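You operate a simulated robot arm through the tools that you are given. There is no shell and no other tool.

You are at the controls of a simulated robot arm. One attempt, no reset.

## Task
Put things in order on the platform side. At the end: the white export load card stands where the grey bore sample stood; the orange axle pin stands where the white export load card stood; the cream spacer (marked "3 mm") from the platform side is in the yellow hold tray; the grey bore sample from the platform side stands where the cream spacer stood; whatever was shut is shut again. Leave all else as you found it, and nothing knocked over.

It is judged by the outcome, as a careful person would: the job done as asked, and still so three seconds after it is handed in. It fails if anything else is knocked over, pushed out of place, dropped, spilled or broken.

## Robot
A 7-joint arm with a two-finger gripper, fixed in place. Base frame: the origin is at the foot of the arm, x ahead of it, y to its left, z up; the work surface is at about z = 0. Readings come in m, degrees, newtons and seconds.
With the tool pointing down near the work surface it reaches from about 0.16 to 0.38 m from the base axis. Its first joint turns from -72.0 to 72.0 degrees. Payload 0.6 kg.
The tool frame sits at the grasp point between the pads (the TCP): z along the fingers, y along the line on which they close. The tips reach 0.022 m beyond it. The gripper opens to 0.092 m; its body begins 0.065 m behind the TCP.
Orientation is that of the tool frame in the base frame, as a unit quaternion [w, x, y, z]. With the fingers straight down and closing along the base's y, the tool's x points along the base's -x, its y along +y and its z along -z.

## Interface
- The arm moves only by the tool nudge_tool. Its argument "rows" is a list of rows, each a list of 7 numbers: the gripper command, from -1 (fully open) to 1 (shut), values between in proportion, then the shift along the tool's x, y, z in m, then the turn, a rotation vector about the tool's x, y, z in degrees. In form: [[jaw, dx, dy, dz, wx, wy, wz], ...]. A call has 1 to 20 rows; each row is the pose to reach, as a shift and turn from the pose commanded when the call began, along the tool's axes at that moment. Each row takes 0.2 s and may step no farther than 0.05 m and 8.6 degrees from the row before; otherwise, or with a gripper value out of range, the whole call is refused. A pose out of reach is approached as far as the arm can. The call stops where the force on the tool passes 40 N (or 10 N more than at its start, if that is more) or the arm is blocked; 0.2 s more then pass. The fingers move at their own pace (about 0.0599 m/s each) and stop on an object; they squeeze with about 23 N. The grip force told is the motor's: it shows also when the fingers shut on nothing. Time passes only in rows, and 0.2 s behind the last, so rows that repeat a pose let the fingers close. The reply holds the time, the measured pose of the TCP, the force on the tool along the base axes, the opening and the grip force, in the units named above and with some noise, with the torque about the TCP (base axes, N m) and any sound that the robot's microphone picked up.
- Cameras (640 x 400 px; columns grow to the right, rows downward): "scene" is fixed at [0.0687, -0.2894, 0.3916]; the picture's right is [0.60, -0.80, 0.00], its down [-0.54, -0.41, -0.74] and it looks along [0.59, 0.45, -0.67] (base axes); focal length 214 px, centre (320, 200). "wrist" rides on the gripper at [0.071, 0.019, -0.102] in the tool frame; the picture's right is [-0.26, 0.96, 0.00], its down [-0.75, -0.20, -0.63] and it looks along [-0.60, -0.16, 0.78] (tool axes); focal length 280 px, centre (320, 200). There is no depth. A picture from a camera that has moved, and an enlarged one, comes with that camera's place and axes in the base frame and with its lens.
- grab_frame(camera): a new picture of that camera. No time passes.
- inspect(camera, box): a new picture of the part [left, top, right, bottom] of that camera's present view, enlarged. No time passes.
- finish_job(): hands the job in; it is judged then, once.

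Places have to be worked out from the pictures, the camera data and where the tool is seen. Open the gripper and draw the arm clear of the work before you hand the job in, unless the task says otherwise.

The tools are called after "Request:" as a command line: name --pt "numbers of a row" for each row, then --argument value for the rest, lists and objects as JSON in quotes. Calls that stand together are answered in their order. nudge_tool: Moves the arm, as the interface text tells. Its arguments: {"type":"object","properties":{"rows":{"type":"array","items":{"type":"array","items":{"type":"number"}}}},"required":["rows"]} The other tools are called the same way: grab_frame (camera) takes a picture; inspect (camera, box) takes an enlarged picture of a part of a camera's view; finish_job () hands the job in.

At the start:

```text
time: 0.0
tcp_pos: [0.2486, 0.0099, 0.2778]
orientation: [0.0, 0.001, 1.0, 0.001]
wrist_force: [0.1, 0.6, -0.9]
wrist_torque: [-0.02, 0.01, -0.01]
opening: 0.092
grasp_force: 0.0
```

scene: 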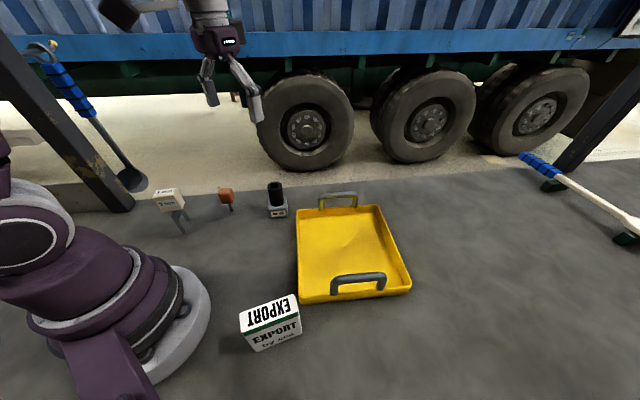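
wrist: 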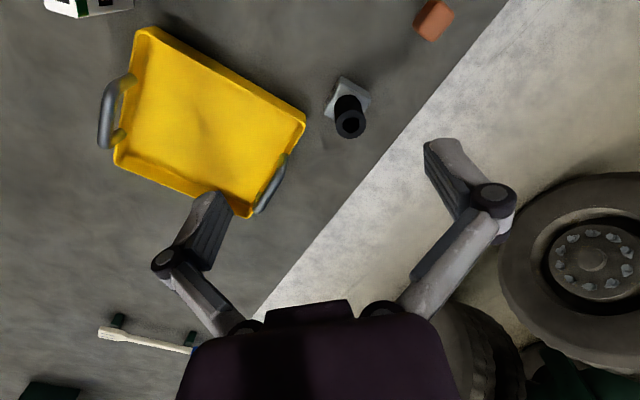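

The pictures show the yellow tray, the export card, a black-topped bore sample, an orange pin and a cream block, all small. I'll look closer before planning.

Request:
inspect --camera "scene" --box '[130, 160, 310, 272]'

Request:
inspect --camera "scene" --box '[220, 260, 420, 385]'

Request:
inspect --camera "scene" --box '[0, 0, 320, 200]'

Request:
inspect --camera "scene" --box '[320, 0, 640, 200]'

Request:
inspect --camera "wrist" --box '[0, 0, 320, 200]'

Request:
inspect --camera "wrist" --box '[280, 0, 520, 150]'

```text
3.56 times, centred on (220, 216) of scene
camera zoom: at [0.0687, -0.2894, 0.3916], right [0.6, -0.8, 0.0], down [-0.54, -0.41, -0.74], along [0.59, 0.45, -0.67], focal length 763 px, centre (676, 143)
```

zoom: 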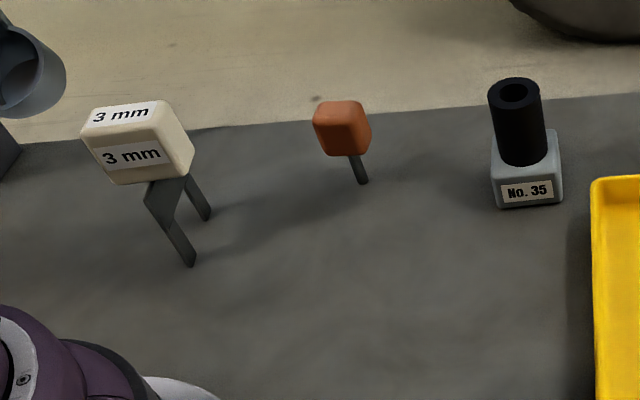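

```text
3.20 times, centred on (320, 322) of scene
camera zoom: at [0.0687, -0.2894, 0.3916], right [0.6, -0.8, 0.0], down [-0.54, -0.41, -0.74], along [0.59, 0.45, -0.67], focal length 686 px, centre (320, -192)
```

zoom: 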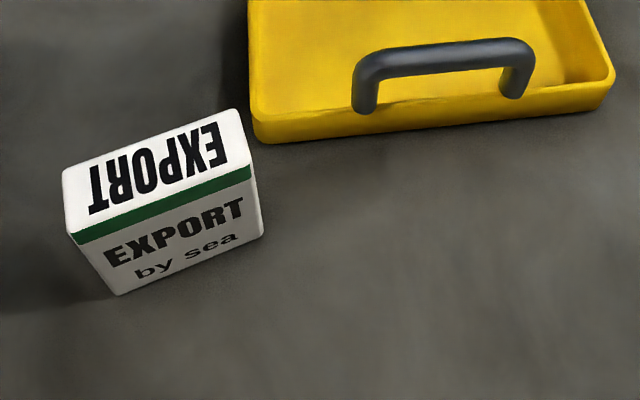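

```text
2.00 times, centred on (160, 100) of scene
camera zoom: at [0.0687, -0.2894, 0.3916], right [0.6, -0.8, 0.0], down [-0.54, -0.41, -0.74], along [0.59, 0.45, -0.67], focal length 429 px, centre (640, 400)
```

zoom: 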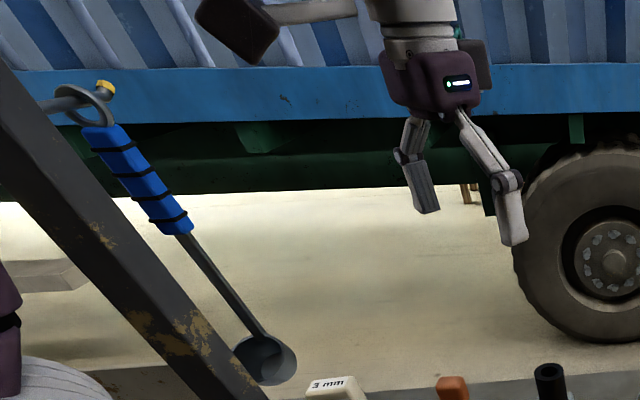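

```text
2.00 times, centred on (480, 100) of scene
camera zoom: at [0.0687, -0.2894, 0.3916], right [0.6, -0.8, 0.0], down [-0.54, -0.41, -0.74], along [0.59, 0.45, -0.67], focal length 429 px, centre (0, 400)
```

zoom: 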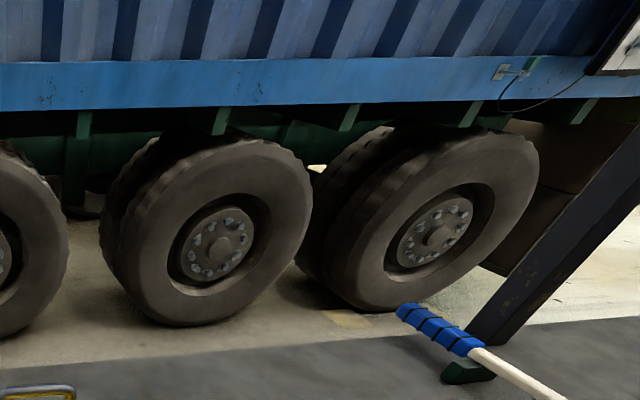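

```text
2.00 times, centred on (160, 100) of wrist
camera zoom: at [0.1789, 0.0284, 0.3778], right [0.26, 0.96, 0.0], down [0.75, -0.21, 0.62], along [0.6, -0.16, -0.78], focal length 561 px, centre (640, 400)
```

zoom: 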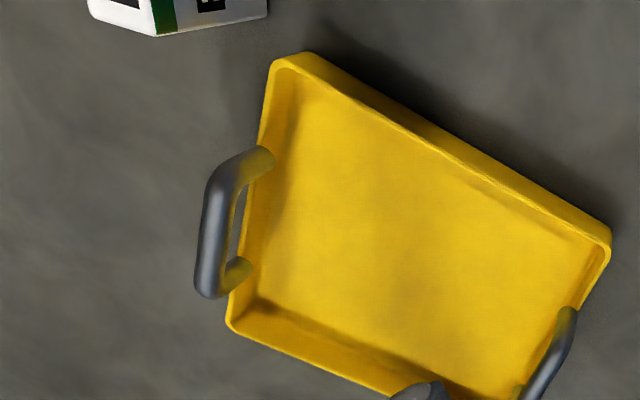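

```text
2.67 times, centred on (400, 75) of wrist
camera zoom: at [0.1789, 0.0284, 0.3778], right [0.26, 0.96, 0.0], down [0.75, -0.21, 0.62], along [0.6, -0.16, -0.78], focal length 748 px, centre (107, 533)
```

zoom: 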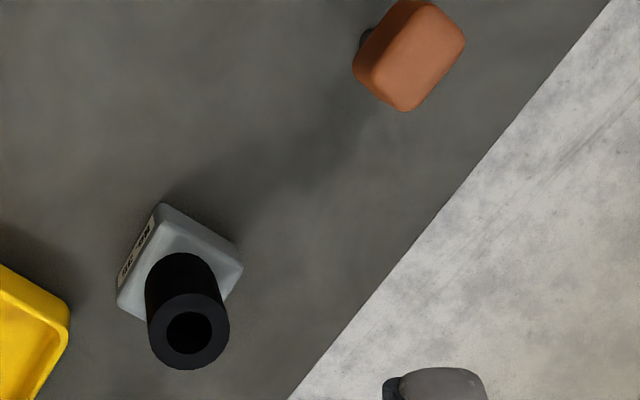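

From the scene picture I estimate the spacer near (0.14, 0.17), the pin near (0.24, 0.13), the bore sample near (0.31, 0.03) and the card near (0.12, -0.17). I'll move high above the spacer, turning the tool to the radial direction, for a closer look from the wrist.

Request:
nudge_tool --pt "-1 0.018 0.027 0 0 0 -8" --pt "-1 0.036 0.054 0 0 0 -16" --pt "-1 0.054 0.081 0 0 0 -24" --pt "-1 0.072 0.108 0 0 0 -32" --pt "-1 0.09 0.135 0 0 0 -40" --pt "-1 0.1056 0.16 0 0 0 -48" --pt "-1 0.1056 0.16 0 0 0 -48"

Request:
grab_frame --camera "wrist"

Request:
grab_frame --camera "scene"

```text
time: 1.6
tcp_pos: [0.1433, 0.1673, 0.2785]
orientation: [0.001, -0.407, 0.914, -0.001]
wrist_force: [0.7, -0.6, 0.1]
wrist_torque: [-0.03, 0.04, -0.01]
opening: 0.0922
grasp_force: 0.1
```

```text
taken
camera wrist: at [0.0834, 0.1275, 0.3786], right [-0.54, 0.84, 0.0], down [0.66, 0.42, 0.63], along [0.53, 0.34, -0.78], focal length 280 px, centre (320, 200)
```

wrist: 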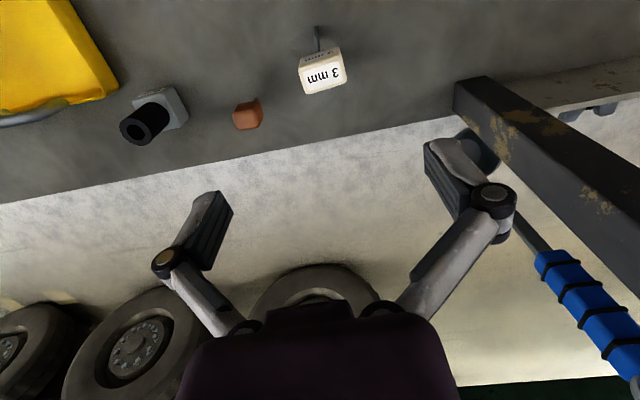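

```text
taken
```

scene: 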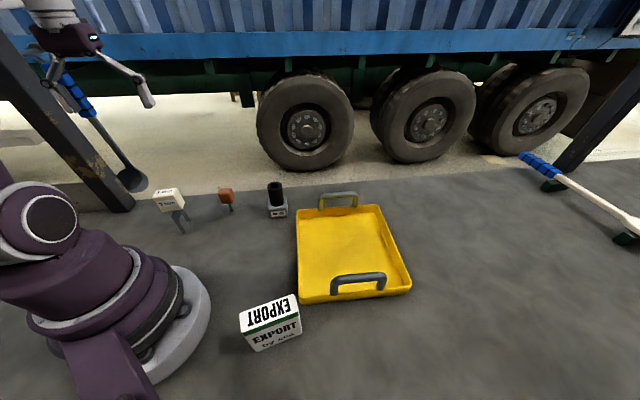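

The arm is where I expected, and the wrist camera now sees the spacer, pin and bore sample from above. I'll enlarge each one.

Request:
inspect --camera "wrist" --box '[260, 10, 388, 90]'

Request:
inspect --camera "wrist" --box '[100, 70, 292, 190]'

Request:
inspect --camera "scene" --box '[140, 170, 252, 240]'

Request:
inspect --camera "scene" --box '[200, 165, 312, 235]'

```text
5.00 times, centred on (324, 50) of wrist
camera zoom: at [0.0834, 0.1275, 0.3786], right [-0.54, 0.84, 0.0], down [0.66, 0.42, 0.63], along [0.53, 0.34, -0.78], focal length 1402 px, centre (300, 950)
```

zoom: 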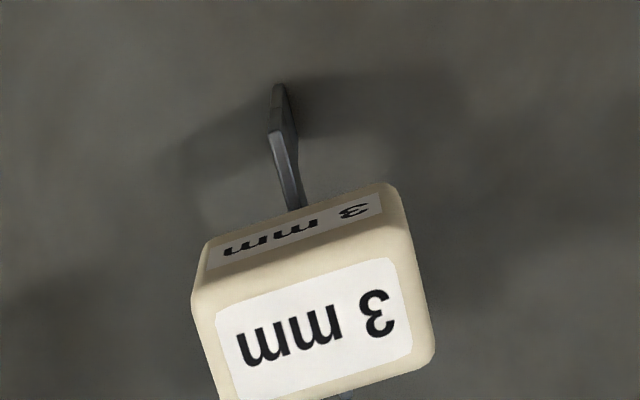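

```text
3.33 times, centred on (196, 130) of wrist
camera zoom: at [0.0834, 0.1275, 0.3786], right [-0.54, 0.84, 0.0], down [0.66, 0.42, 0.63], along [0.53, 0.34, -0.78], focal length 935 px, centre (733, 433)
```

zoom: 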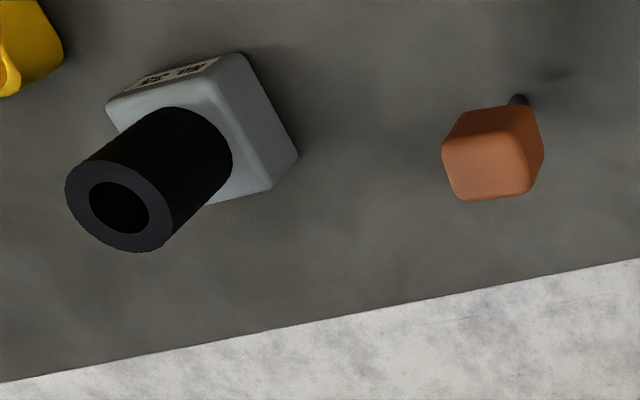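

```text
5.71 times, centred on (196, 205) of scene
camera zoom: at [0.0687, -0.2894, 0.3916], right [0.6, -0.8, 0.0], down [-0.54, -0.41, -0.74], along [0.59, 0.45, -0.67], focal length 1226 px, centre (1029, 171)
```

zoom: 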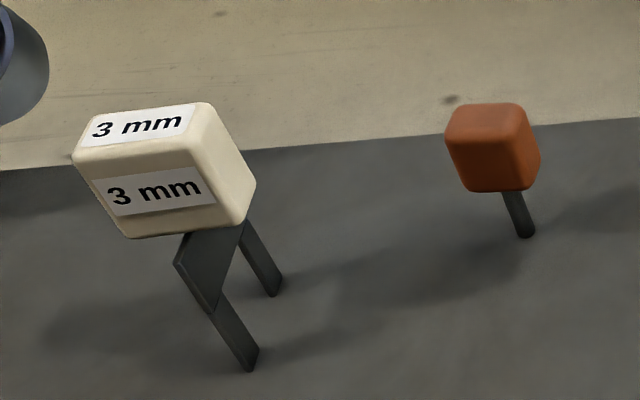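

```text
5.71 times, centred on (256, 200) of scene
camera zoom: at [0.0687, -0.2894, 0.3916], right [0.6, -0.8, 0.0], down [-0.54, -0.41, -0.74], along [0.59, 0.45, -0.67], focal length 1226 px, centre (686, 200)
```

zoom: 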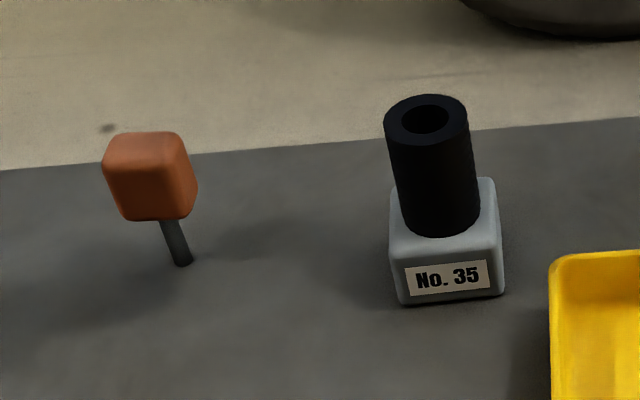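

The spacer is a cream block on a thin forked plate about 3 mm thick, with the fork's width running along a heading of about 47°. It will tip easily across its thin side, so I'll close the fingers along the fork's width. I'll turn the tool by about 90° up here, which also gives a second view.

Request:
nudge_tool --pt "-1 0 0 0 0 0 8.3" --pt "-1 0 0 0 0 0 16.6" --pt "-1 0 0 0 0 0 24.9" --pt "-1 0 0 0 0 0 33.2" --pt "-1 0 0 0 0 0 41.5" --pt "-1 0 0 0 0 0 49.8" --pt "-1 0 0 0 0 0 58.1" --pt "-1 0 0 0 0 0 66.4" --pt "-1 0 0 0 0 0 74.7" --pt "-1 0 0 0 0 0 83" --pt "-1 0 0 0 0 0 90.5" --pt "-1 0 0 0 0 0 90.5"

Request:
grab_frame --camera "wrist"

Request:
grab_frame --camera "scene"

```text
time: 4.2
tcp_pos: [0.1431, 0.1687, 0.2772]
orientation: [0.001, 0.363, 0.932, 0.001]
wrist_force: [0.6, 0.4, -0.2]
wrist_torque: [0.0, -0.02, -0.01]
opening: 0.092
grasp_force: 0.1
```

```text
taken
camera wrist: at [0.1053, 0.2312, 0.3781], right [0.85, 0.53, 0.0], down [0.42, -0.66, 0.62], along [0.33, -0.53, -0.78], focal length 280 px, centre (320, 200)
```

wrist: 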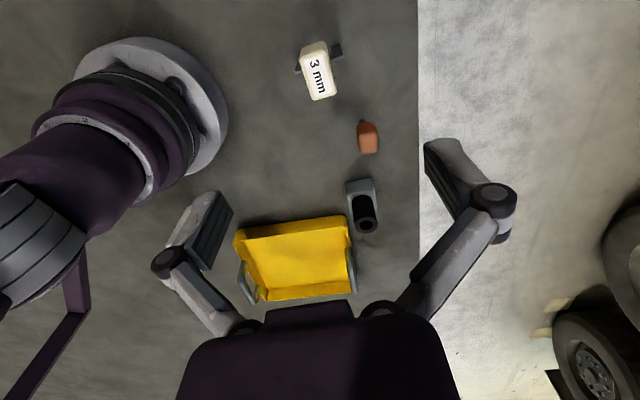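

```text
taken
```

scene: 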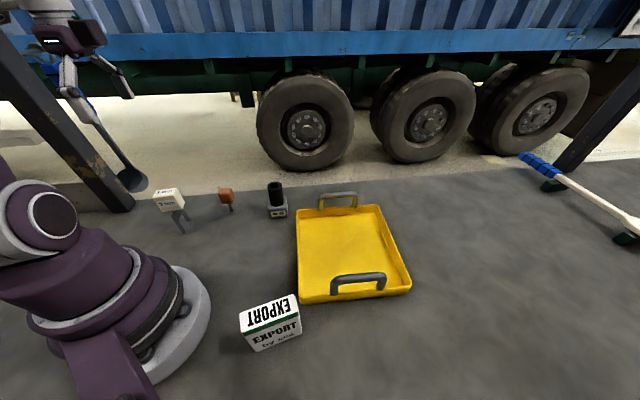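

The turn was within reach and the view is good. I'll enlarge the objects from this second viewpoint to triangulate them.

Request:
inspect --camera "wrist" --box '[270, 25, 366, 85]'

Request:
inspect --camera "wrist" --box '[316, 110, 412, 170]'

Request:
inspect --camera "wrist" --box '[220, 170, 412, 290]'

```text
6.67 times, centred on (318, 55) of wrist
camera zoom: at [0.1053, 0.2312, 0.3781], right [0.85, 0.53, 0.0], down [0.42, -0.66, 0.62], along [0.33, -0.53, -0.78], focal length 1869 px, centre (333, 1167)
```

zoom: 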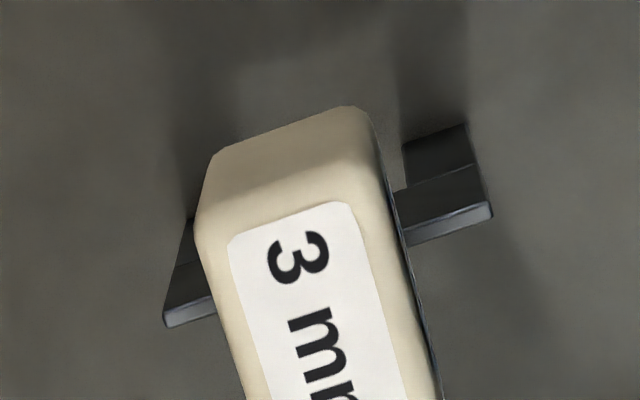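

```text
6.67 times, centred on (364, 140) of wrist
camera zoom: at [0.1053, 0.2312, 0.3781], right [0.85, 0.53, 0.0], down [0.42, -0.66, 0.62], along [0.33, -0.53, -0.78], focal length 1869 px, centre (27, 600)
```

zoom: 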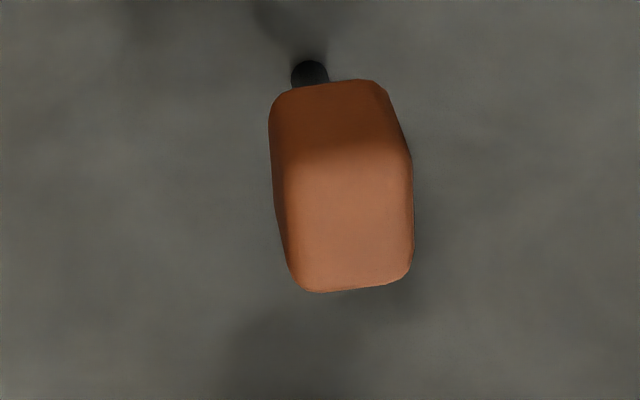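

```text
3.33 times, centred on (316, 230) of wrist
camera zoom: at [0.1053, 0.2312, 0.3781], right [0.85, 0.53, 0.0], down [0.42, -0.66, 0.62], along [0.33, -0.53, -0.78], focal length 935 px, centre (333, 100)
```

zoom: 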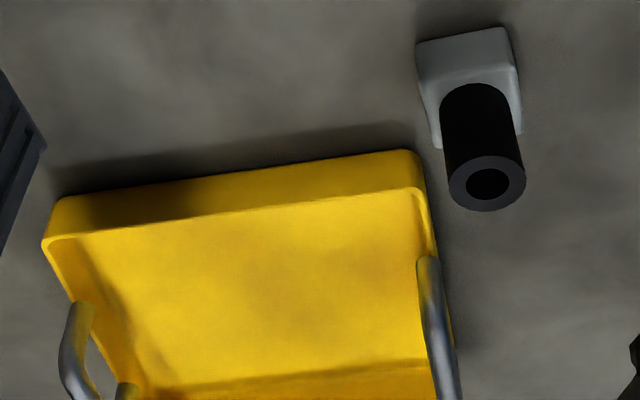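

Triangulation puts the spacer's centre at about (0.143, 0.169), with the block spanning heights of about 0.067 to 0.107 and its narrow faces along heading 48°. The plate shoulders lie just below the block, so I'll grip high with the TCP near 0.096. I'll go down partway with the jaws narrowed and check.

Request:
nudge_tool --pt "-0.6 0 0 0.04 0 0 -0.5" --pt "-0.3 0 0 0.08 0 0 -0.5" --pt "-0.3 0 0 0.12 0 0 -0.5" --pt "-0.3 0 0 0.13 0 0 -0.5" --pt "-0.3 0 0 0.13 0 0 -0.5"

Request:
grab_frame --camera "wrist"

Request:
inspect --camera "scene" --box '[60, 90, 284, 230]'

```text
time: 5.4
tcp_pos: [0.1416, 0.1706, 0.1461]
orientation: [0.0, 0.358, 0.934, 0.001]
wrist_force: [-0.5, 0.3, -0.2]
wrist_torque: [-0.02, 0.02, -0.04]
opening: 0.0596
grasp_force: 0.1
out of reach, approached as far as the arm can: row 1
```

```text
taken
camera wrist: at [0.1033, 0.2312, 0.247], right [0.84, 0.54, 0.0], down [0.42, -0.66, 0.62], along [0.34, -0.52, -0.78], focal length 280 px, centre (320, 200)
```

wrist: 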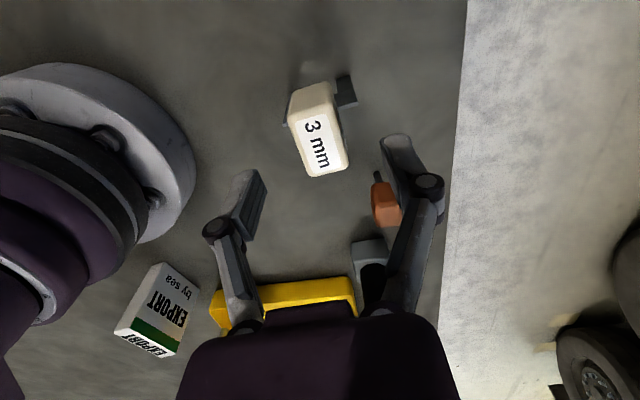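

```text
2.86 times, centred on (172, 160) of scene
camera zoom: at [0.0687, -0.2894, 0.3916], right [0.6, -0.8, 0.0], down [-0.54, -0.41, -0.74], along [0.59, 0.45, -0.67], focal length 613 px, centre (743, 314)
```

zoom: 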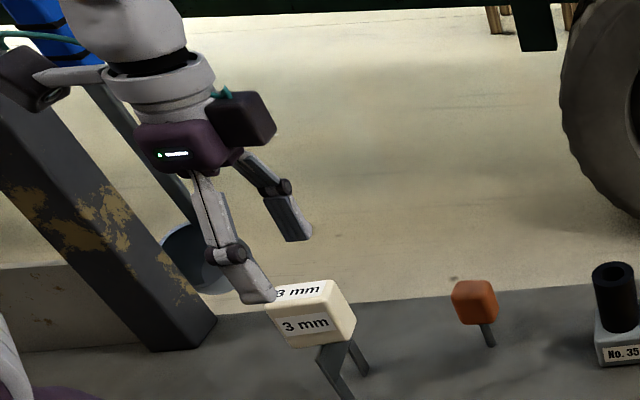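

The jaws hang above the spacer as planned. I'll zoom in here to measure the block's offset from the TCP more finely before going down.

Request:
inspect --camera "wrist" --box '[256, 60, 384, 140]'

Request:
inspect --camera "wrist" --box '[256, 110, 384, 190]'

Request:
inspect --camera "wrist" --box '[190, 110, 478, 290]'

```text
5.00 times, centred on (320, 100) of wrist
camera zoom: at [0.1033, 0.2312, 0.247], right [0.84, 0.54, 0.0], down [0.42, -0.66, 0.62], along [0.34, -0.52, -0.78], focal length 1402 px, centre (320, 700)
```

zoom: 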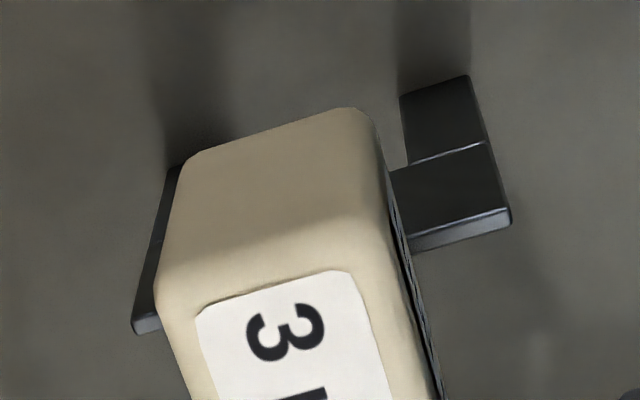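

```text
5.00 times, centred on (320, 150) of wrist
camera zoom: at [0.1033, 0.2312, 0.247], right [0.84, 0.54, 0.0], down [0.42, -0.66, 0.62], along [0.34, -0.52, -0.78], focal length 1402 px, centre (320, 450)
```

zoom: 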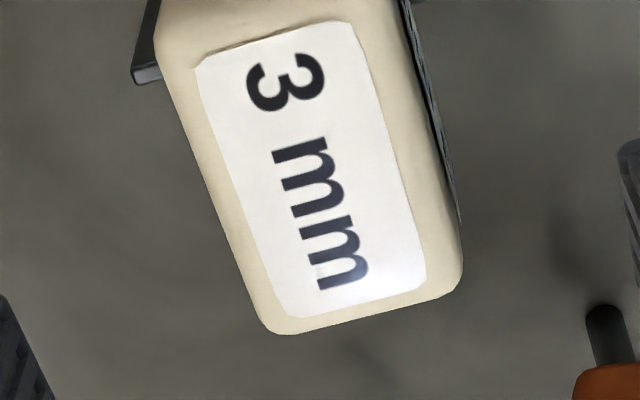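

```text
2.22 times, centred on (334, 200) of wrist
camera zoom: at [0.1033, 0.2312, 0.247], right [0.84, 0.54, 0.0], down [0.42, -0.66, 0.62], along [0.34, -0.52, -0.78], focal length 623 px, centre (289, 200)
```

zoom: 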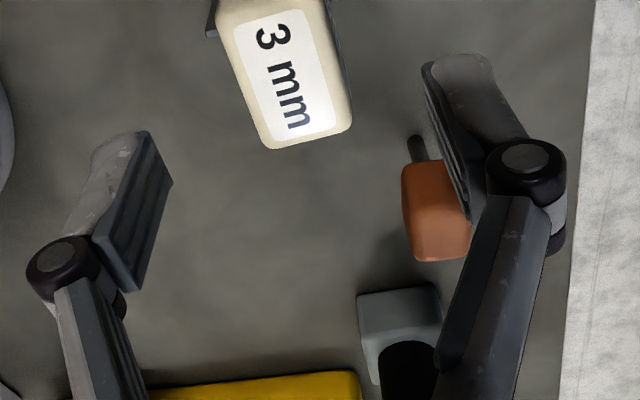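

The block centre is within about 1 mm of the TCP line and aligned to within 1°. I'll go straight down to a TCP height of about 0.096, above the plate shoulders, and then check before closing.

Request:
nudge_tool --pt "-0.3 0 -0.0005 0.015 0 0 0" --pt "-0.3 0 -0.0005 0.03 0 0 0" --pt "-0.3 0 -0.0005 0.042 0 0 0" --pt "-0.3 0 -0.0005 0.049 0 0 0" --pt "-0.3 0 -0.0005 0.049 0 0 0"

Request:
grab_frame --camera "wrist"

Request:
inspect --camera "scene" --box '[100, 130, 260, 230]'

```text
time: 6.6
tcp_pos: [0.143, 0.1697, 0.0984]
orientation: [-0.001, 0.359, 0.934, 0.001]
wrist_force: [-0.4, 0.0, -0.1]
wrist_torque: [0.01, 0.01, -0.01]
opening: 0.0595
grasp_force: 0.0
```

```text
taken
camera wrist: at [0.1042, 0.231, 0.1986], right [0.84, 0.54, 0.0], down [0.42, -0.66, 0.62], along [0.34, -0.52, -0.78], focal length 280 px, centre (320, 200)
```

wrist: 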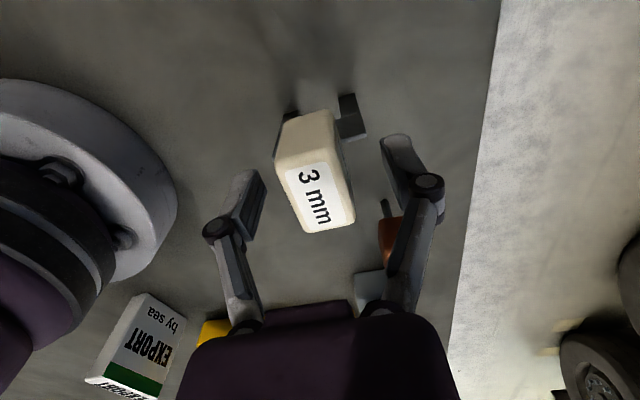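

```text
4.00 times, centred on (180, 180) of scene
camera zoom: at [0.0687, -0.2894, 0.3916], right [0.6, -0.8, 0.0], down [-0.54, -0.41, -0.74], along [0.59, 0.45, -0.67], focal length 858 px, centre (880, 280)
```

zoom: 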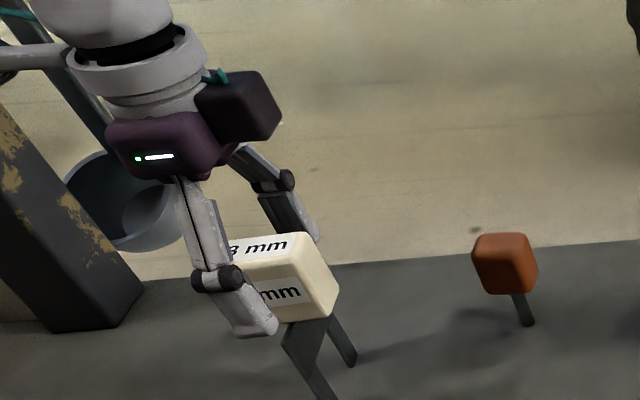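

The block sits centred between the pads (offset under 1 mm), and the tips are above the plate shoulders. I'll close slowly so the contact is gentle, then let it squeeze.

Request:
nudge_tool --pt "0.0 0 0 0 0 0 0" --pt "0.2 0 0 0 0 0 0" --pt "0.28 0 0 0 0 0 0" --pt "0.34 0 0 0 0 0 0" --pt "0.38 0 0 0 0 0 0" --pt "0.42 0 0 0 0 0 0" --pt "0.45 0 0 0 0 0 0" --pt "0.48 0 0 0 0 0 0" --pt "0.52 0 0 0 0 0 0" --pt "0.6 0 0 0 0 0 0" --pt "0.8 0 0 0 0 0 0" --pt "1 0 0 0 0 0 0" --pt "1 0 0 0 0 0 0"

Request:
grab_frame --camera "wrist"

Request:
inspect --camera "scene" --box '[100, 130, 260, 230]'

```text
time: 9.4
tcp_pos: [0.143, 0.17, 0.0984]
orientation: [0.001, 0.359, 0.934, 0.001]
wrist_force: [0.8, -0.5, 3.4]
wrist_torque: [0.0, 0.05, -0.02]
opening: 0.0252
grasp_force: 23.3
```

```text
taken
camera wrist: at [0.1043, 0.231, 0.1988], right [0.84, 0.54, 0.0], down [0.42, -0.66, 0.62], along [0.34, -0.52, -0.78], focal length 280 px, centre (320, 200)
```

wrist: 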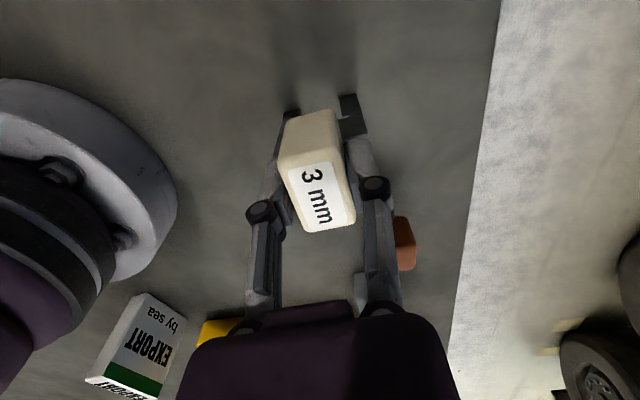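

```text
4.00 times, centred on (180, 180) of scene
camera zoom: at [0.0687, -0.2894, 0.3916], right [0.6, -0.8, 0.0], down [-0.54, -0.41, -0.74], along [0.59, 0.45, -0.67], focal length 858 px, centre (880, 280)
```

zoom: 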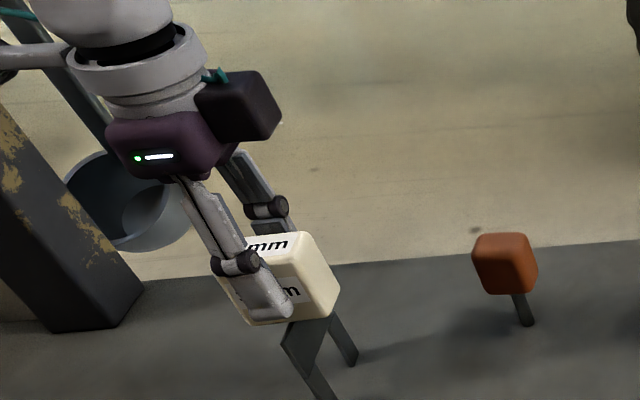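

The grip reads 23 N with an opening of 25 mm, and the block is held squarely. I'll lift it straight up slowly at first, then faster.

Request:
nudge_tool --pt "1 0 0 -0.003 0 0 0" --pt "1 0 0 -0.01 0 0 0" --pt "1 0 0 -0.025 0 0 0" --pt "1 0 0 -0.045 0 0 0" --pt "1 0 0 -0.065 0 0 0" --pt "1 0 0 -0.085 0 0 0" --pt "1 0 0 -0.105 0 0 0" --pt "1 0 0 -0.125 0 0 0" --pt "1 0 0 -0.125 0 0 0"

Request:
grab_frame --camera "wrist"

Request:
grab_frame --camera "scene"

```text
time: 11.4
tcp_pos: [0.1423, 0.1683, 0.2231]
orientation: [-0.001, 0.358, 0.934, 0.001]
wrist_force: [0.2, -0.6, -1.9]
wrist_torque: [0.03, 0.03, 0.03]
opening: 0.0253
grasp_force: 22.9
```

```text
taken
camera wrist: at [0.1044, 0.2304, 0.3242], right [0.84, 0.54, 0.0], down [0.42, -0.66, 0.62], along [0.34, -0.52, -0.78], focal length 280 px, centre (320, 200)
```

wrist: 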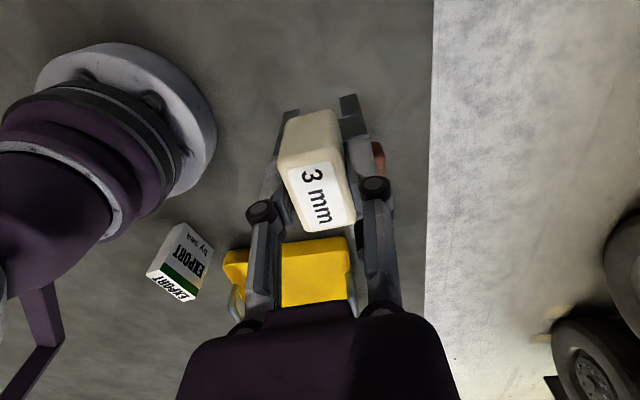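

```text
taken
```

scene: 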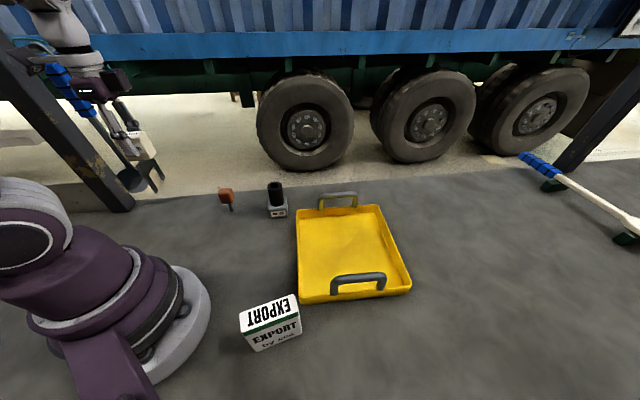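

The spacer hangs upright in the grip. I'll carry it at this height to a point over the tray at about (0.30, -0.155), along a line clear of the pin and the bore sample.

Request:
nudge_tool --pt "1 -0.0111 -0.0046 -0.005 0 0 0" --pt "1 -0.0332 -0.0137 -0.015 0 0 0" --pt "1 -0.0554 -0.0228 -0.02 0 0 0" --pt "1 -0.0775 -0.0319 -0.02 0 0 0" --pt "1 -0.0996 -0.041 -0.02 0 0 0" --pt "1 -0.1218 -0.0502 -0.02 0 0 0" --pt "1 -0.1439 -0.0593 -0.02 0 0 0" --pt "1 -0.1661 -0.0684 -0.02 0 0 0" --pt "1 -0.1882 -0.0775 -0.02 0 0 0" --pt "1 -0.2103 -0.0866 -0.02 0 0 0" --pt "1 -0.2325 -0.0958 -0.02 0 0 0" --pt "1 -0.2546 -0.1049 -0.02 0 0 0" --pt "1 -0.2768 -0.114 -0.02 0 0 0" --pt "1 -0.2989 -0.1231 -0.02 0 0 0" --pt "1 -0.321 -0.1322 -0.02 0 0 0" --pt "1 -0.3321 -0.1368 -0.02 0 0 0" --pt "1 -0.3321 -0.1368 -0.02 0 0 0"

Request:
grab_frame --camera "wrist"

Request:
grab_frame --camera "scene"

```text
time: 15.0
tcp_pos: [0.2957, -0.1554, 0.2425]
orientation: [-0.001, 0.358, 0.934, 0.0]
wrist_force: [0.0, -0.2, -0.6]
wrist_torque: [0.01, 0.03, 0.02]
opening: 0.0255
grasp_force: 22.5
```

```text
taken
camera wrist: at [0.2584, -0.094, 0.3431], right [0.84, 0.54, 0.0], down [0.42, -0.66, 0.62], along [0.34, -0.52, -0.78], focal length 280 px, centre (320, 200)
```

wrist: 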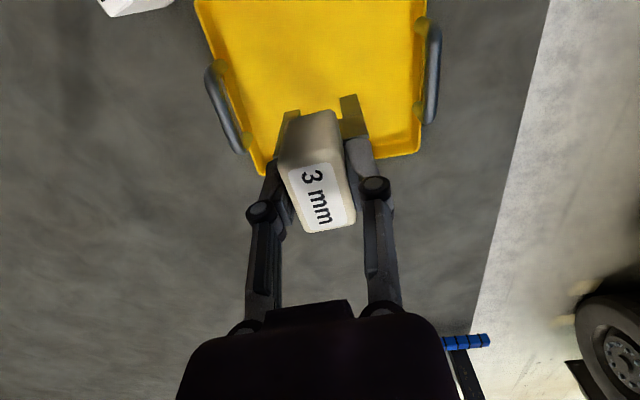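

```text
taken
```

scene: 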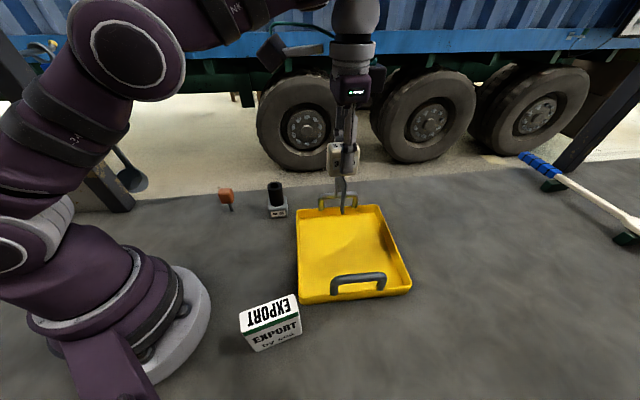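

The tray corners seen from here confirm its place, and the spacer is about 26 mm from the tray's centre. I'll lower it to about 15 mm above floor level.

Request:
nudge_tool --pt "1 0 0 0.02 0 0 0" --pt "1 0 0 0.045 0 0 0" --pt "1 0 0 0.07 0 0 0" --pt "1 0 0 0.095 0 0 0" --pt "1 0 0 0.115 0 0 0" --pt "1 0 0 0.128 0 0 0" --pt "1 0 0 0.13 0 0 0" --pt "1 0 0 0.13 0 0 0"

Request:
inspect --camera "scene" --box '[280, 150, 440, 250]'

Request:
grab_frame --camera "wrist"

```text
time: 16.8
tcp_pos: [0.2987, -0.1549, 0.1126]
orientation: [-0.001, 0.358, 0.934, 0.0]
wrist_force: [0.3, -0.1, -1.0]
wrist_torque: [0.0, -0.01, 0.01]
opening: 0.0253
grasp_force: 23.0
```

```text
4.00 times, centred on (360, 200) of scene
camera zoom: at [0.0687, -0.2894, 0.3916], right [0.6, -0.8, 0.0], down [-0.54, -0.41, -0.74], along [0.59, 0.45, -0.67], focal length 858 px, centre (160, 200)
```

zoom: 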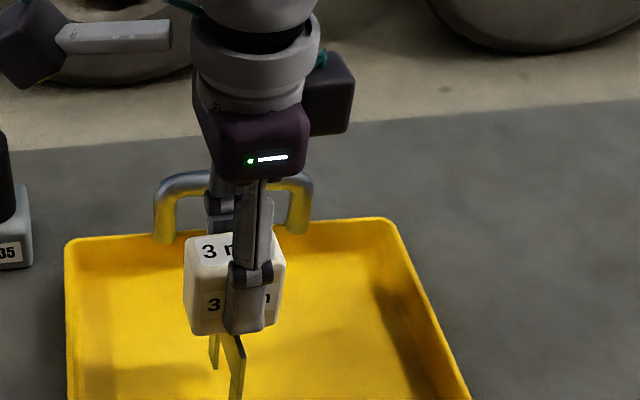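

```text
taken
camera wrist: at [0.2601, -0.0941, 0.2127], right [0.84, 0.54, 0.0], down [0.42, -0.66, 0.62], along [0.34, -0.52, -0.78], focal length 280 px, centre (320, 200)
```

wrist: 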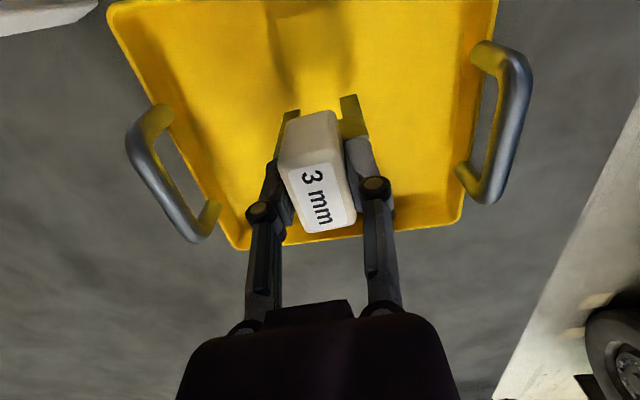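

The fork hangs about 14 mm above ground level, over clear tray floor. I'll step down in small increments and watch the vertical force for contact.

Request:
nudge_tool --pt "1 0 0 0.003 0 0 0" --pt "1 0 0 0.006 0 0 0" --pt "1 0 0 0.006 0 0 0"

Request:
nudge_tool --pt "1 0 0 0.001 0 0 0" --pt "1 0 0 0.002 0 0 0" --pt "1 0 0 0.002 0 0 0"

```text
time: 17.6
tcp_pos: [0.2983, -0.1546, 0.1069]
orientation: [-0.001, 0.358, 0.934, 0.0]
wrist_force: [0.1, -0.5, -0.2]
wrist_torque: [0.04, 0.04, 0.01]
opening: 0.0251
grasp_force: 22.7
```

```text
time: 18.4
tcp_pos: [0.2967, -0.1544, 0.1039]
orientation: [0.0, 0.358, 0.934, 0.001]
wrist_force: [-0.2, -0.4, -0.7]
wrist_torque: [0.0, -0.02, 0.0]
opening: 0.0253
grasp_force: 22.7
```

There's no contact yet (force is still just the object's weight). I'll continue in 1 mm steps.

Request:
nudge_tool --pt "1 0 0 0.0005 0 0 0" --pt "1 0 0 0.001 0 0 0" --pt "1 0 0 0.001 0 0 0"

Request:
nudge_tool --pt "1 0 0 0.0005 0 0 0" --pt "1 0 0 0.001 0 0 0" --pt "1 0 0 0.001 0 0 0"

Request:
inspect --camera "scene" --box '[300, 190, 396, 250]'

```text
time: 19.2
tcp_pos: [0.2967, -0.1545, 0.1041]
orientation: [0.0, 0.358, 0.934, 0.001]
wrist_force: [0.3, -0.3, 0.0]
wrist_torque: [-0.03, 0.05, 0.0]
opening: 0.0254
grasp_force: 23.0
```

```text
time: 20.0
tcp_pos: [0.2979, -0.155, 0.1036]
orientation: [0.002, 0.359, 0.933, 0.001]
wrist_force: [-2.2, -2.3, 18.2]
wrist_torque: [-0.11, 0.03, 0.01]
opening: 0.0251
grasp_force: 22.8
```

```text
6.67 times, centred on (348, 220) of scene
camera zoom: at [0.0687, -0.2894, 0.3916], right [0.6, -0.8, 0.0], down [-0.54, -0.41, -0.74], along [0.59, 0.45, -0.67], focal length 1430 px, centre (133, 67)
```

zoom: 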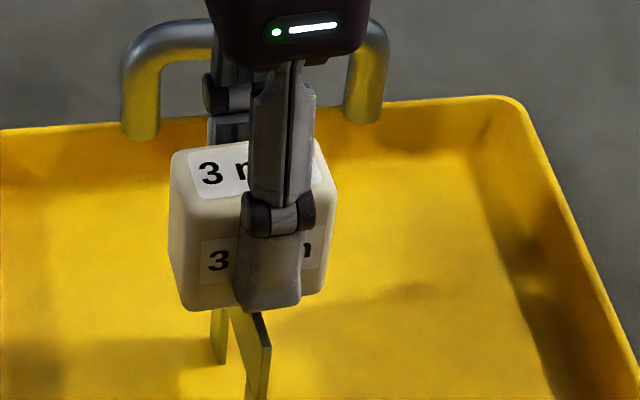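

Contact is clear now (18 N up). I'll back off a fraction of a millimetre so it just touches before releasing.

Request:
nudge_tool --pt "1 0 0 -0.0004 0 0 0" --pt "1 0 0 -0.0008 0 0 0" --pt "1 0 0 -0.0008 0 0 0"

Request:
inspect --camera "scene" --box '[300, 200, 396, 260]'

Request:
grab_frame --camera "wrist"

```text
time: 20.8
tcp_pos: [0.297, -0.1546, 0.1033]
orientation: [0.0, 0.359, 0.933, 0.001]
wrist_force: [0.3, 0.0, -0.4]
wrist_torque: [0.03, -0.01, -0.01]
opening: 0.0253
grasp_force: 23.4
```

```text
6.67 times, centred on (348, 230) of scene
camera zoom: at [0.0687, -0.2894, 0.3916], right [0.6, -0.8, 0.0], down [-0.54, -0.41, -0.74], along [0.59, 0.45, -0.67], focal length 1430 px, centre (133, 0)
```

zoom: 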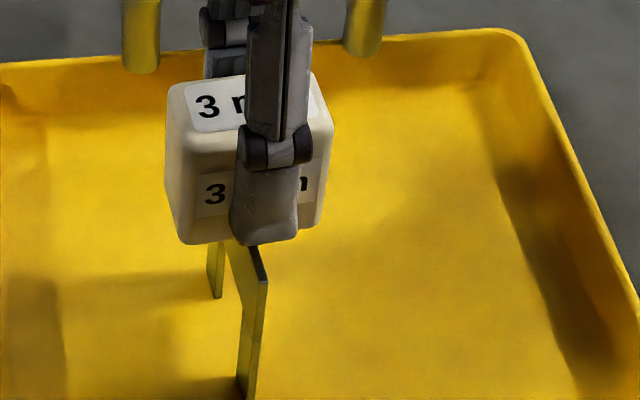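

```text
taken
camera wrist: at [0.2591, -0.0928, 0.2042], right [0.84, 0.54, 0.0], down [0.42, -0.66, 0.62], along [0.34, -0.52, -0.78], focal length 280 px, centre (320, 200)
```

wrist: 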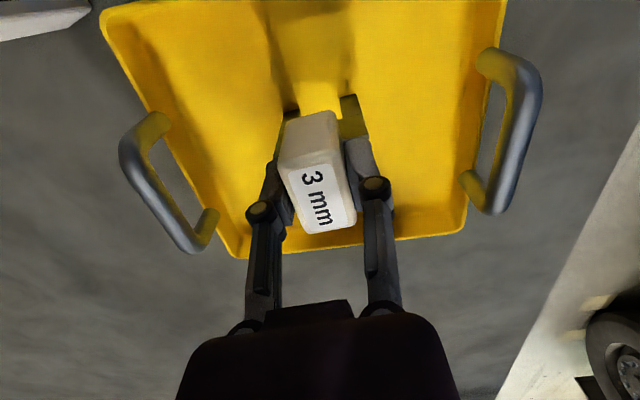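

The force is back to about zero, so the feet are within a fraction of a millimetre of the floor. I'll come down 0.5 mm to touch lightly and read the force.

Request:
nudge_tool --pt "1 0 0 0.0003 0 0 0" --pt "1 0 0 0.0005 0 0 0" --pt "1 0 0 0.0005 0 0 0"

Request:
inspect --camera "wrist" --box '[240, 80, 400, 180]'

```text
time: 21.6
tcp_pos: [0.2976, -0.1551, 0.104]
orientation: [0.0, 0.359, 0.934, 0.0]
wrist_force: [-2.8, 2.4, 8.9]
wrist_torque: [0.25, 0.26, -0.02]
opening: 0.0254
grasp_force: 22.9
```

```text
4.00 times, centred on (320, 130) of wrist
camera zoom: at [0.2596, -0.0933, 0.204], right [0.84, 0.54, 0.0], down [0.42, -0.66, 0.62], along [0.34, -0.52, -0.78], focal length 1122 px, centre (320, 480)
```

zoom: 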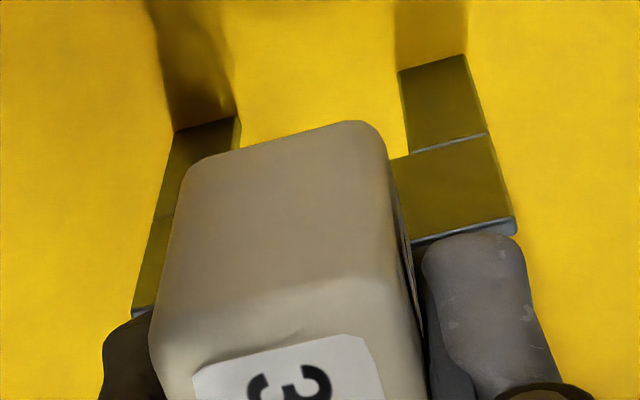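

There's light contact with a little sideways preload. I'll ease back 0.3 mm to relax it before opening the fingers.

Request:
nudge_tool --pt "1 0 0 -0.0003 0 0 0" --pt "1 0 0 -0.0003 0 0 0" --pt "1 0 0 -0.0003 0 0 0"

```text
time: 22.4
tcp_pos: [0.2976, -0.1546, 0.1038]
orientation: [0.0, 0.359, 0.933, 0.0]
wrist_force: [0.2, -0.1, -2.2]
wrist_torque: [-0.01, 0.05, -0.03]
opening: 0.0252
grasp_force: 23.1
```

The force is back to roughly the hanging weight, so the gap is at most a few tenths of a millimetre. I'll come down 0.15 mm and open the fingers very slowly and symmetrically.

Request:
nudge_tool --pt "1 0 0 0.00015 0 0 0" --pt "1 0 0 0.00015 0 0 0" --pt "0.7 0 0 0.00015 0 0 0" --pt "0.55 0 0 0.00015 0 0 0" --pt "0.48 0 0 0.00015 0 0 0" --pt "0.46 0 0 0.00015 0 0 0" --pt "0.45 0 0 0.00015 0 0 0" --pt "0.44 0 0 0.00015 0 0 0" --pt "0.43 0 0 0.00015 0 0 0" --pt "0.42 0 0 0.00015 0 0 0" --pt "0.41 0 0 0.00015 0 0 0" --pt "0.4 0 0 0.00015 0 0 0" --pt "0.38 0 0 0.00015 0 0 0" --pt "0.35 0 0 0.00015 0 0 0" --pt "0.3 0 0 0.00015 0 0 0" --pt "0.25 0 0 0.00015 0 0 0"

Request:
grab_frame --camera "wrist"

Request:
inspect --camera "scene" --box '[300, 200, 396, 260]'

```text
time: 25.8
tcp_pos: [0.2979, -0.1543, 0.1048]
orientation: [0.001, 0.358, 0.934, 0.0]
wrist_force: [-0.4, 0.0, -0.4]
wrist_torque: [0.03, -0.01, -0.02]
opening: 0.0346
grasp_force: 0.1
```

```text
taken
camera wrist: at [0.2596, -0.0933, 0.2042], right [0.84, 0.54, 0.0], down [0.42, -0.66, 0.62], along [0.34, -0.52, -0.78], focal length 280 px, centre (320, 200)
```

wrist: 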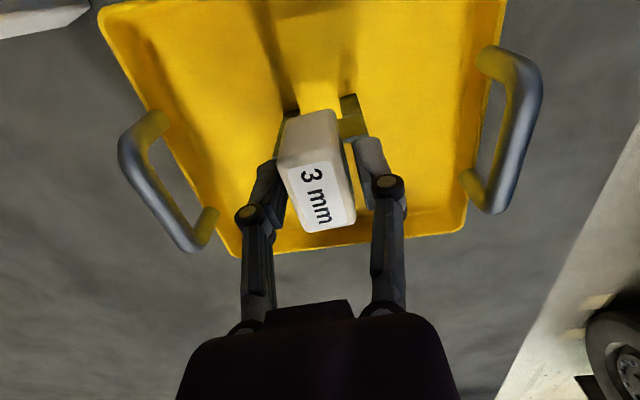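

```text
6.67 times, centred on (348, 230) of scene
camera zoom: at [0.0687, -0.2894, 0.3916], right [0.6, -0.8, 0.0], down [-0.54, -0.41, -0.74], along [0.59, 0.45, -0.67], focal length 1430 px, centre (133, 0)
```

zoom: 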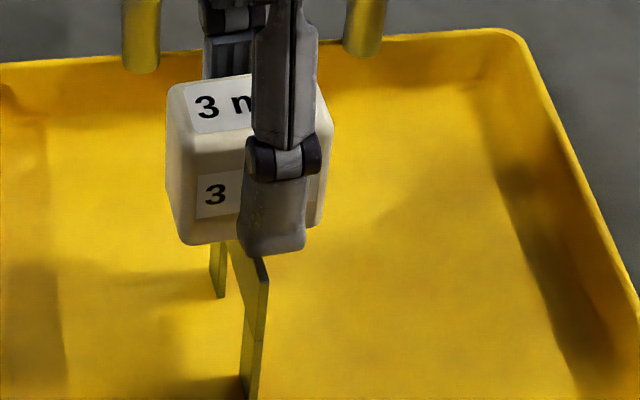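

The fingers are clear (opening 34.6 mm, block 25 mm) and the spacer still stands upright. I'll open a bit more and rise straight up.

Request:
nudge_tool --pt "0.1 0 0 0 0 0 0" --pt "-0.1 0 0 0 0 0 0" --pt "-0.3 0 0 0 0 0 0" --pt "-0.3 0 0 -0.005 0 0 0" --pt "-0.3 0 0 -0.02 0 0 0" --pt "-0.3 0 0 -0.04 0 0 0" --pt "-0.3 0 0 -0.065 0 0 0" --pt "-0.3 0 0 -0.09 0 0 0" --pt "-0.3 0 0 -0.115 0 0 0" --pt "-0.3 0 0 -0.14 0 0 0" --pt "-0.3 0 0 -0.14 0 0 0"

Request:
grab_frame --camera "wrist"

Request:
grab_frame --camera "scene"

```text
time: 28.2
tcp_pos: [0.2992, -0.1528, 0.2447]
orientation: [-0.001, 0.359, 0.933, 0.0]
wrist_force: [-0.5, -0.3, -0.6]
wrist_torque: [0.0, 0.0, -0.03]
opening: 0.0599
grasp_force: 0.0
```

```text
taken
camera wrist: at [0.2605, -0.0921, 0.3445], right [0.84, 0.54, 0.0], down [0.42, -0.66, 0.62], along [0.34, -0.52, -0.78], focal length 280 px, centre (320, 200)
```

wrist: 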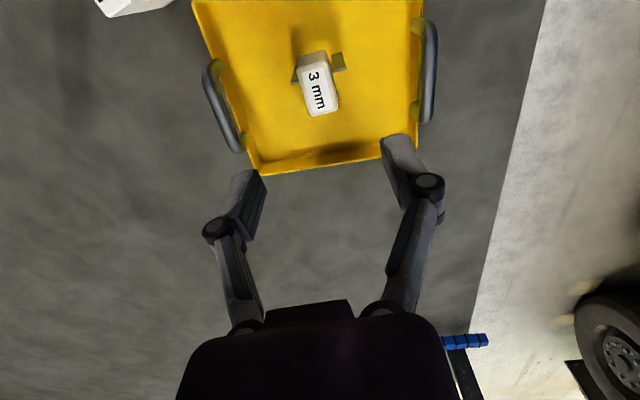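

```text
taken
```

scene: 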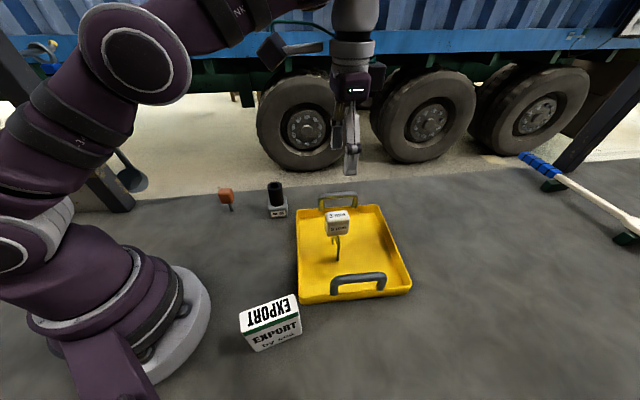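

The spacer stands upright in the tray and the rest is undisturbed. By triangulation the bore sample's tube axis is at about (0.312, 0.028), its top at z of about 0.085 and its base 0.029 high. I'll go above it with the same tool yaw and refine.

Request:
nudge_tool --pt "-0.3 0.014 0.0178 0 0 0 0" --pt "-0.3 0.0377 0.0476 0 0 0 0" --pt "-0.3 0.0628 0.0793 0 0 0 0" --pt "-0.3 0.0879 0.111 0 0 0 0" --pt "-0.3 0.1067 0.1348 0 0 0 0" --pt "-0.3 0.113 0.1427 0 0 0 0" --pt "-0.3 0.113 0.1427 0 0 0 0"

Request:
grab_frame --camera "wrist"

Request:
inspect --camera "wrist" --box '[240, 10, 400, 110]'

```text
time: 29.8
tcp_pos: [0.3103, 0.0277, 0.2445]
orientation: [0.0, 0.358, 0.934, 0.0]
wrist_force: [-0.3, -0.4, 0.7]
wrist_torque: [0.01, -0.02, 0.01]
opening: 0.0599
grasp_force: 0.2
```

```text
taken
camera wrist: at [0.2723, 0.0889, 0.3442], right [0.84, 0.54, 0.0], down [0.42, -0.66, 0.62], along [0.34, -0.52, -0.78], focal length 280 px, centre (320, 200)
```

wrist: 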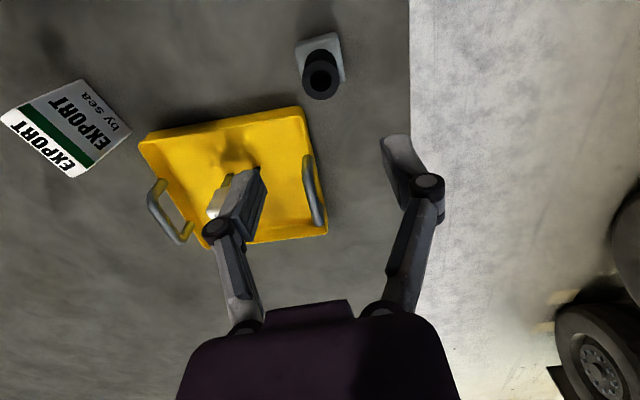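

```text
4.00 times, centred on (320, 60) of wrist
camera zoom: at [0.2723, 0.0889, 0.3442], right [0.84, 0.54, 0.0], down [0.42, -0.66, 0.62], along [0.34, -0.52, -0.78], focal length 1122 px, centre (320, 760)
```

zoom: 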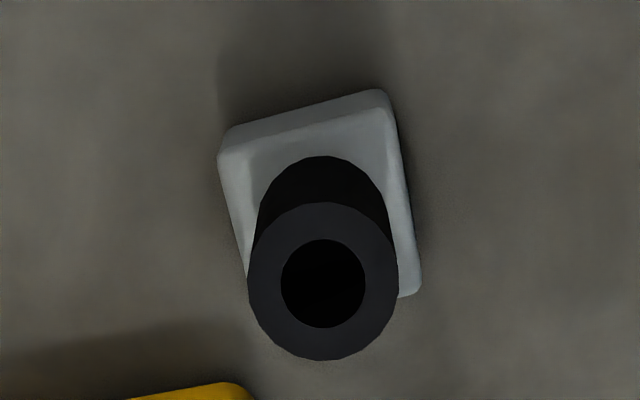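

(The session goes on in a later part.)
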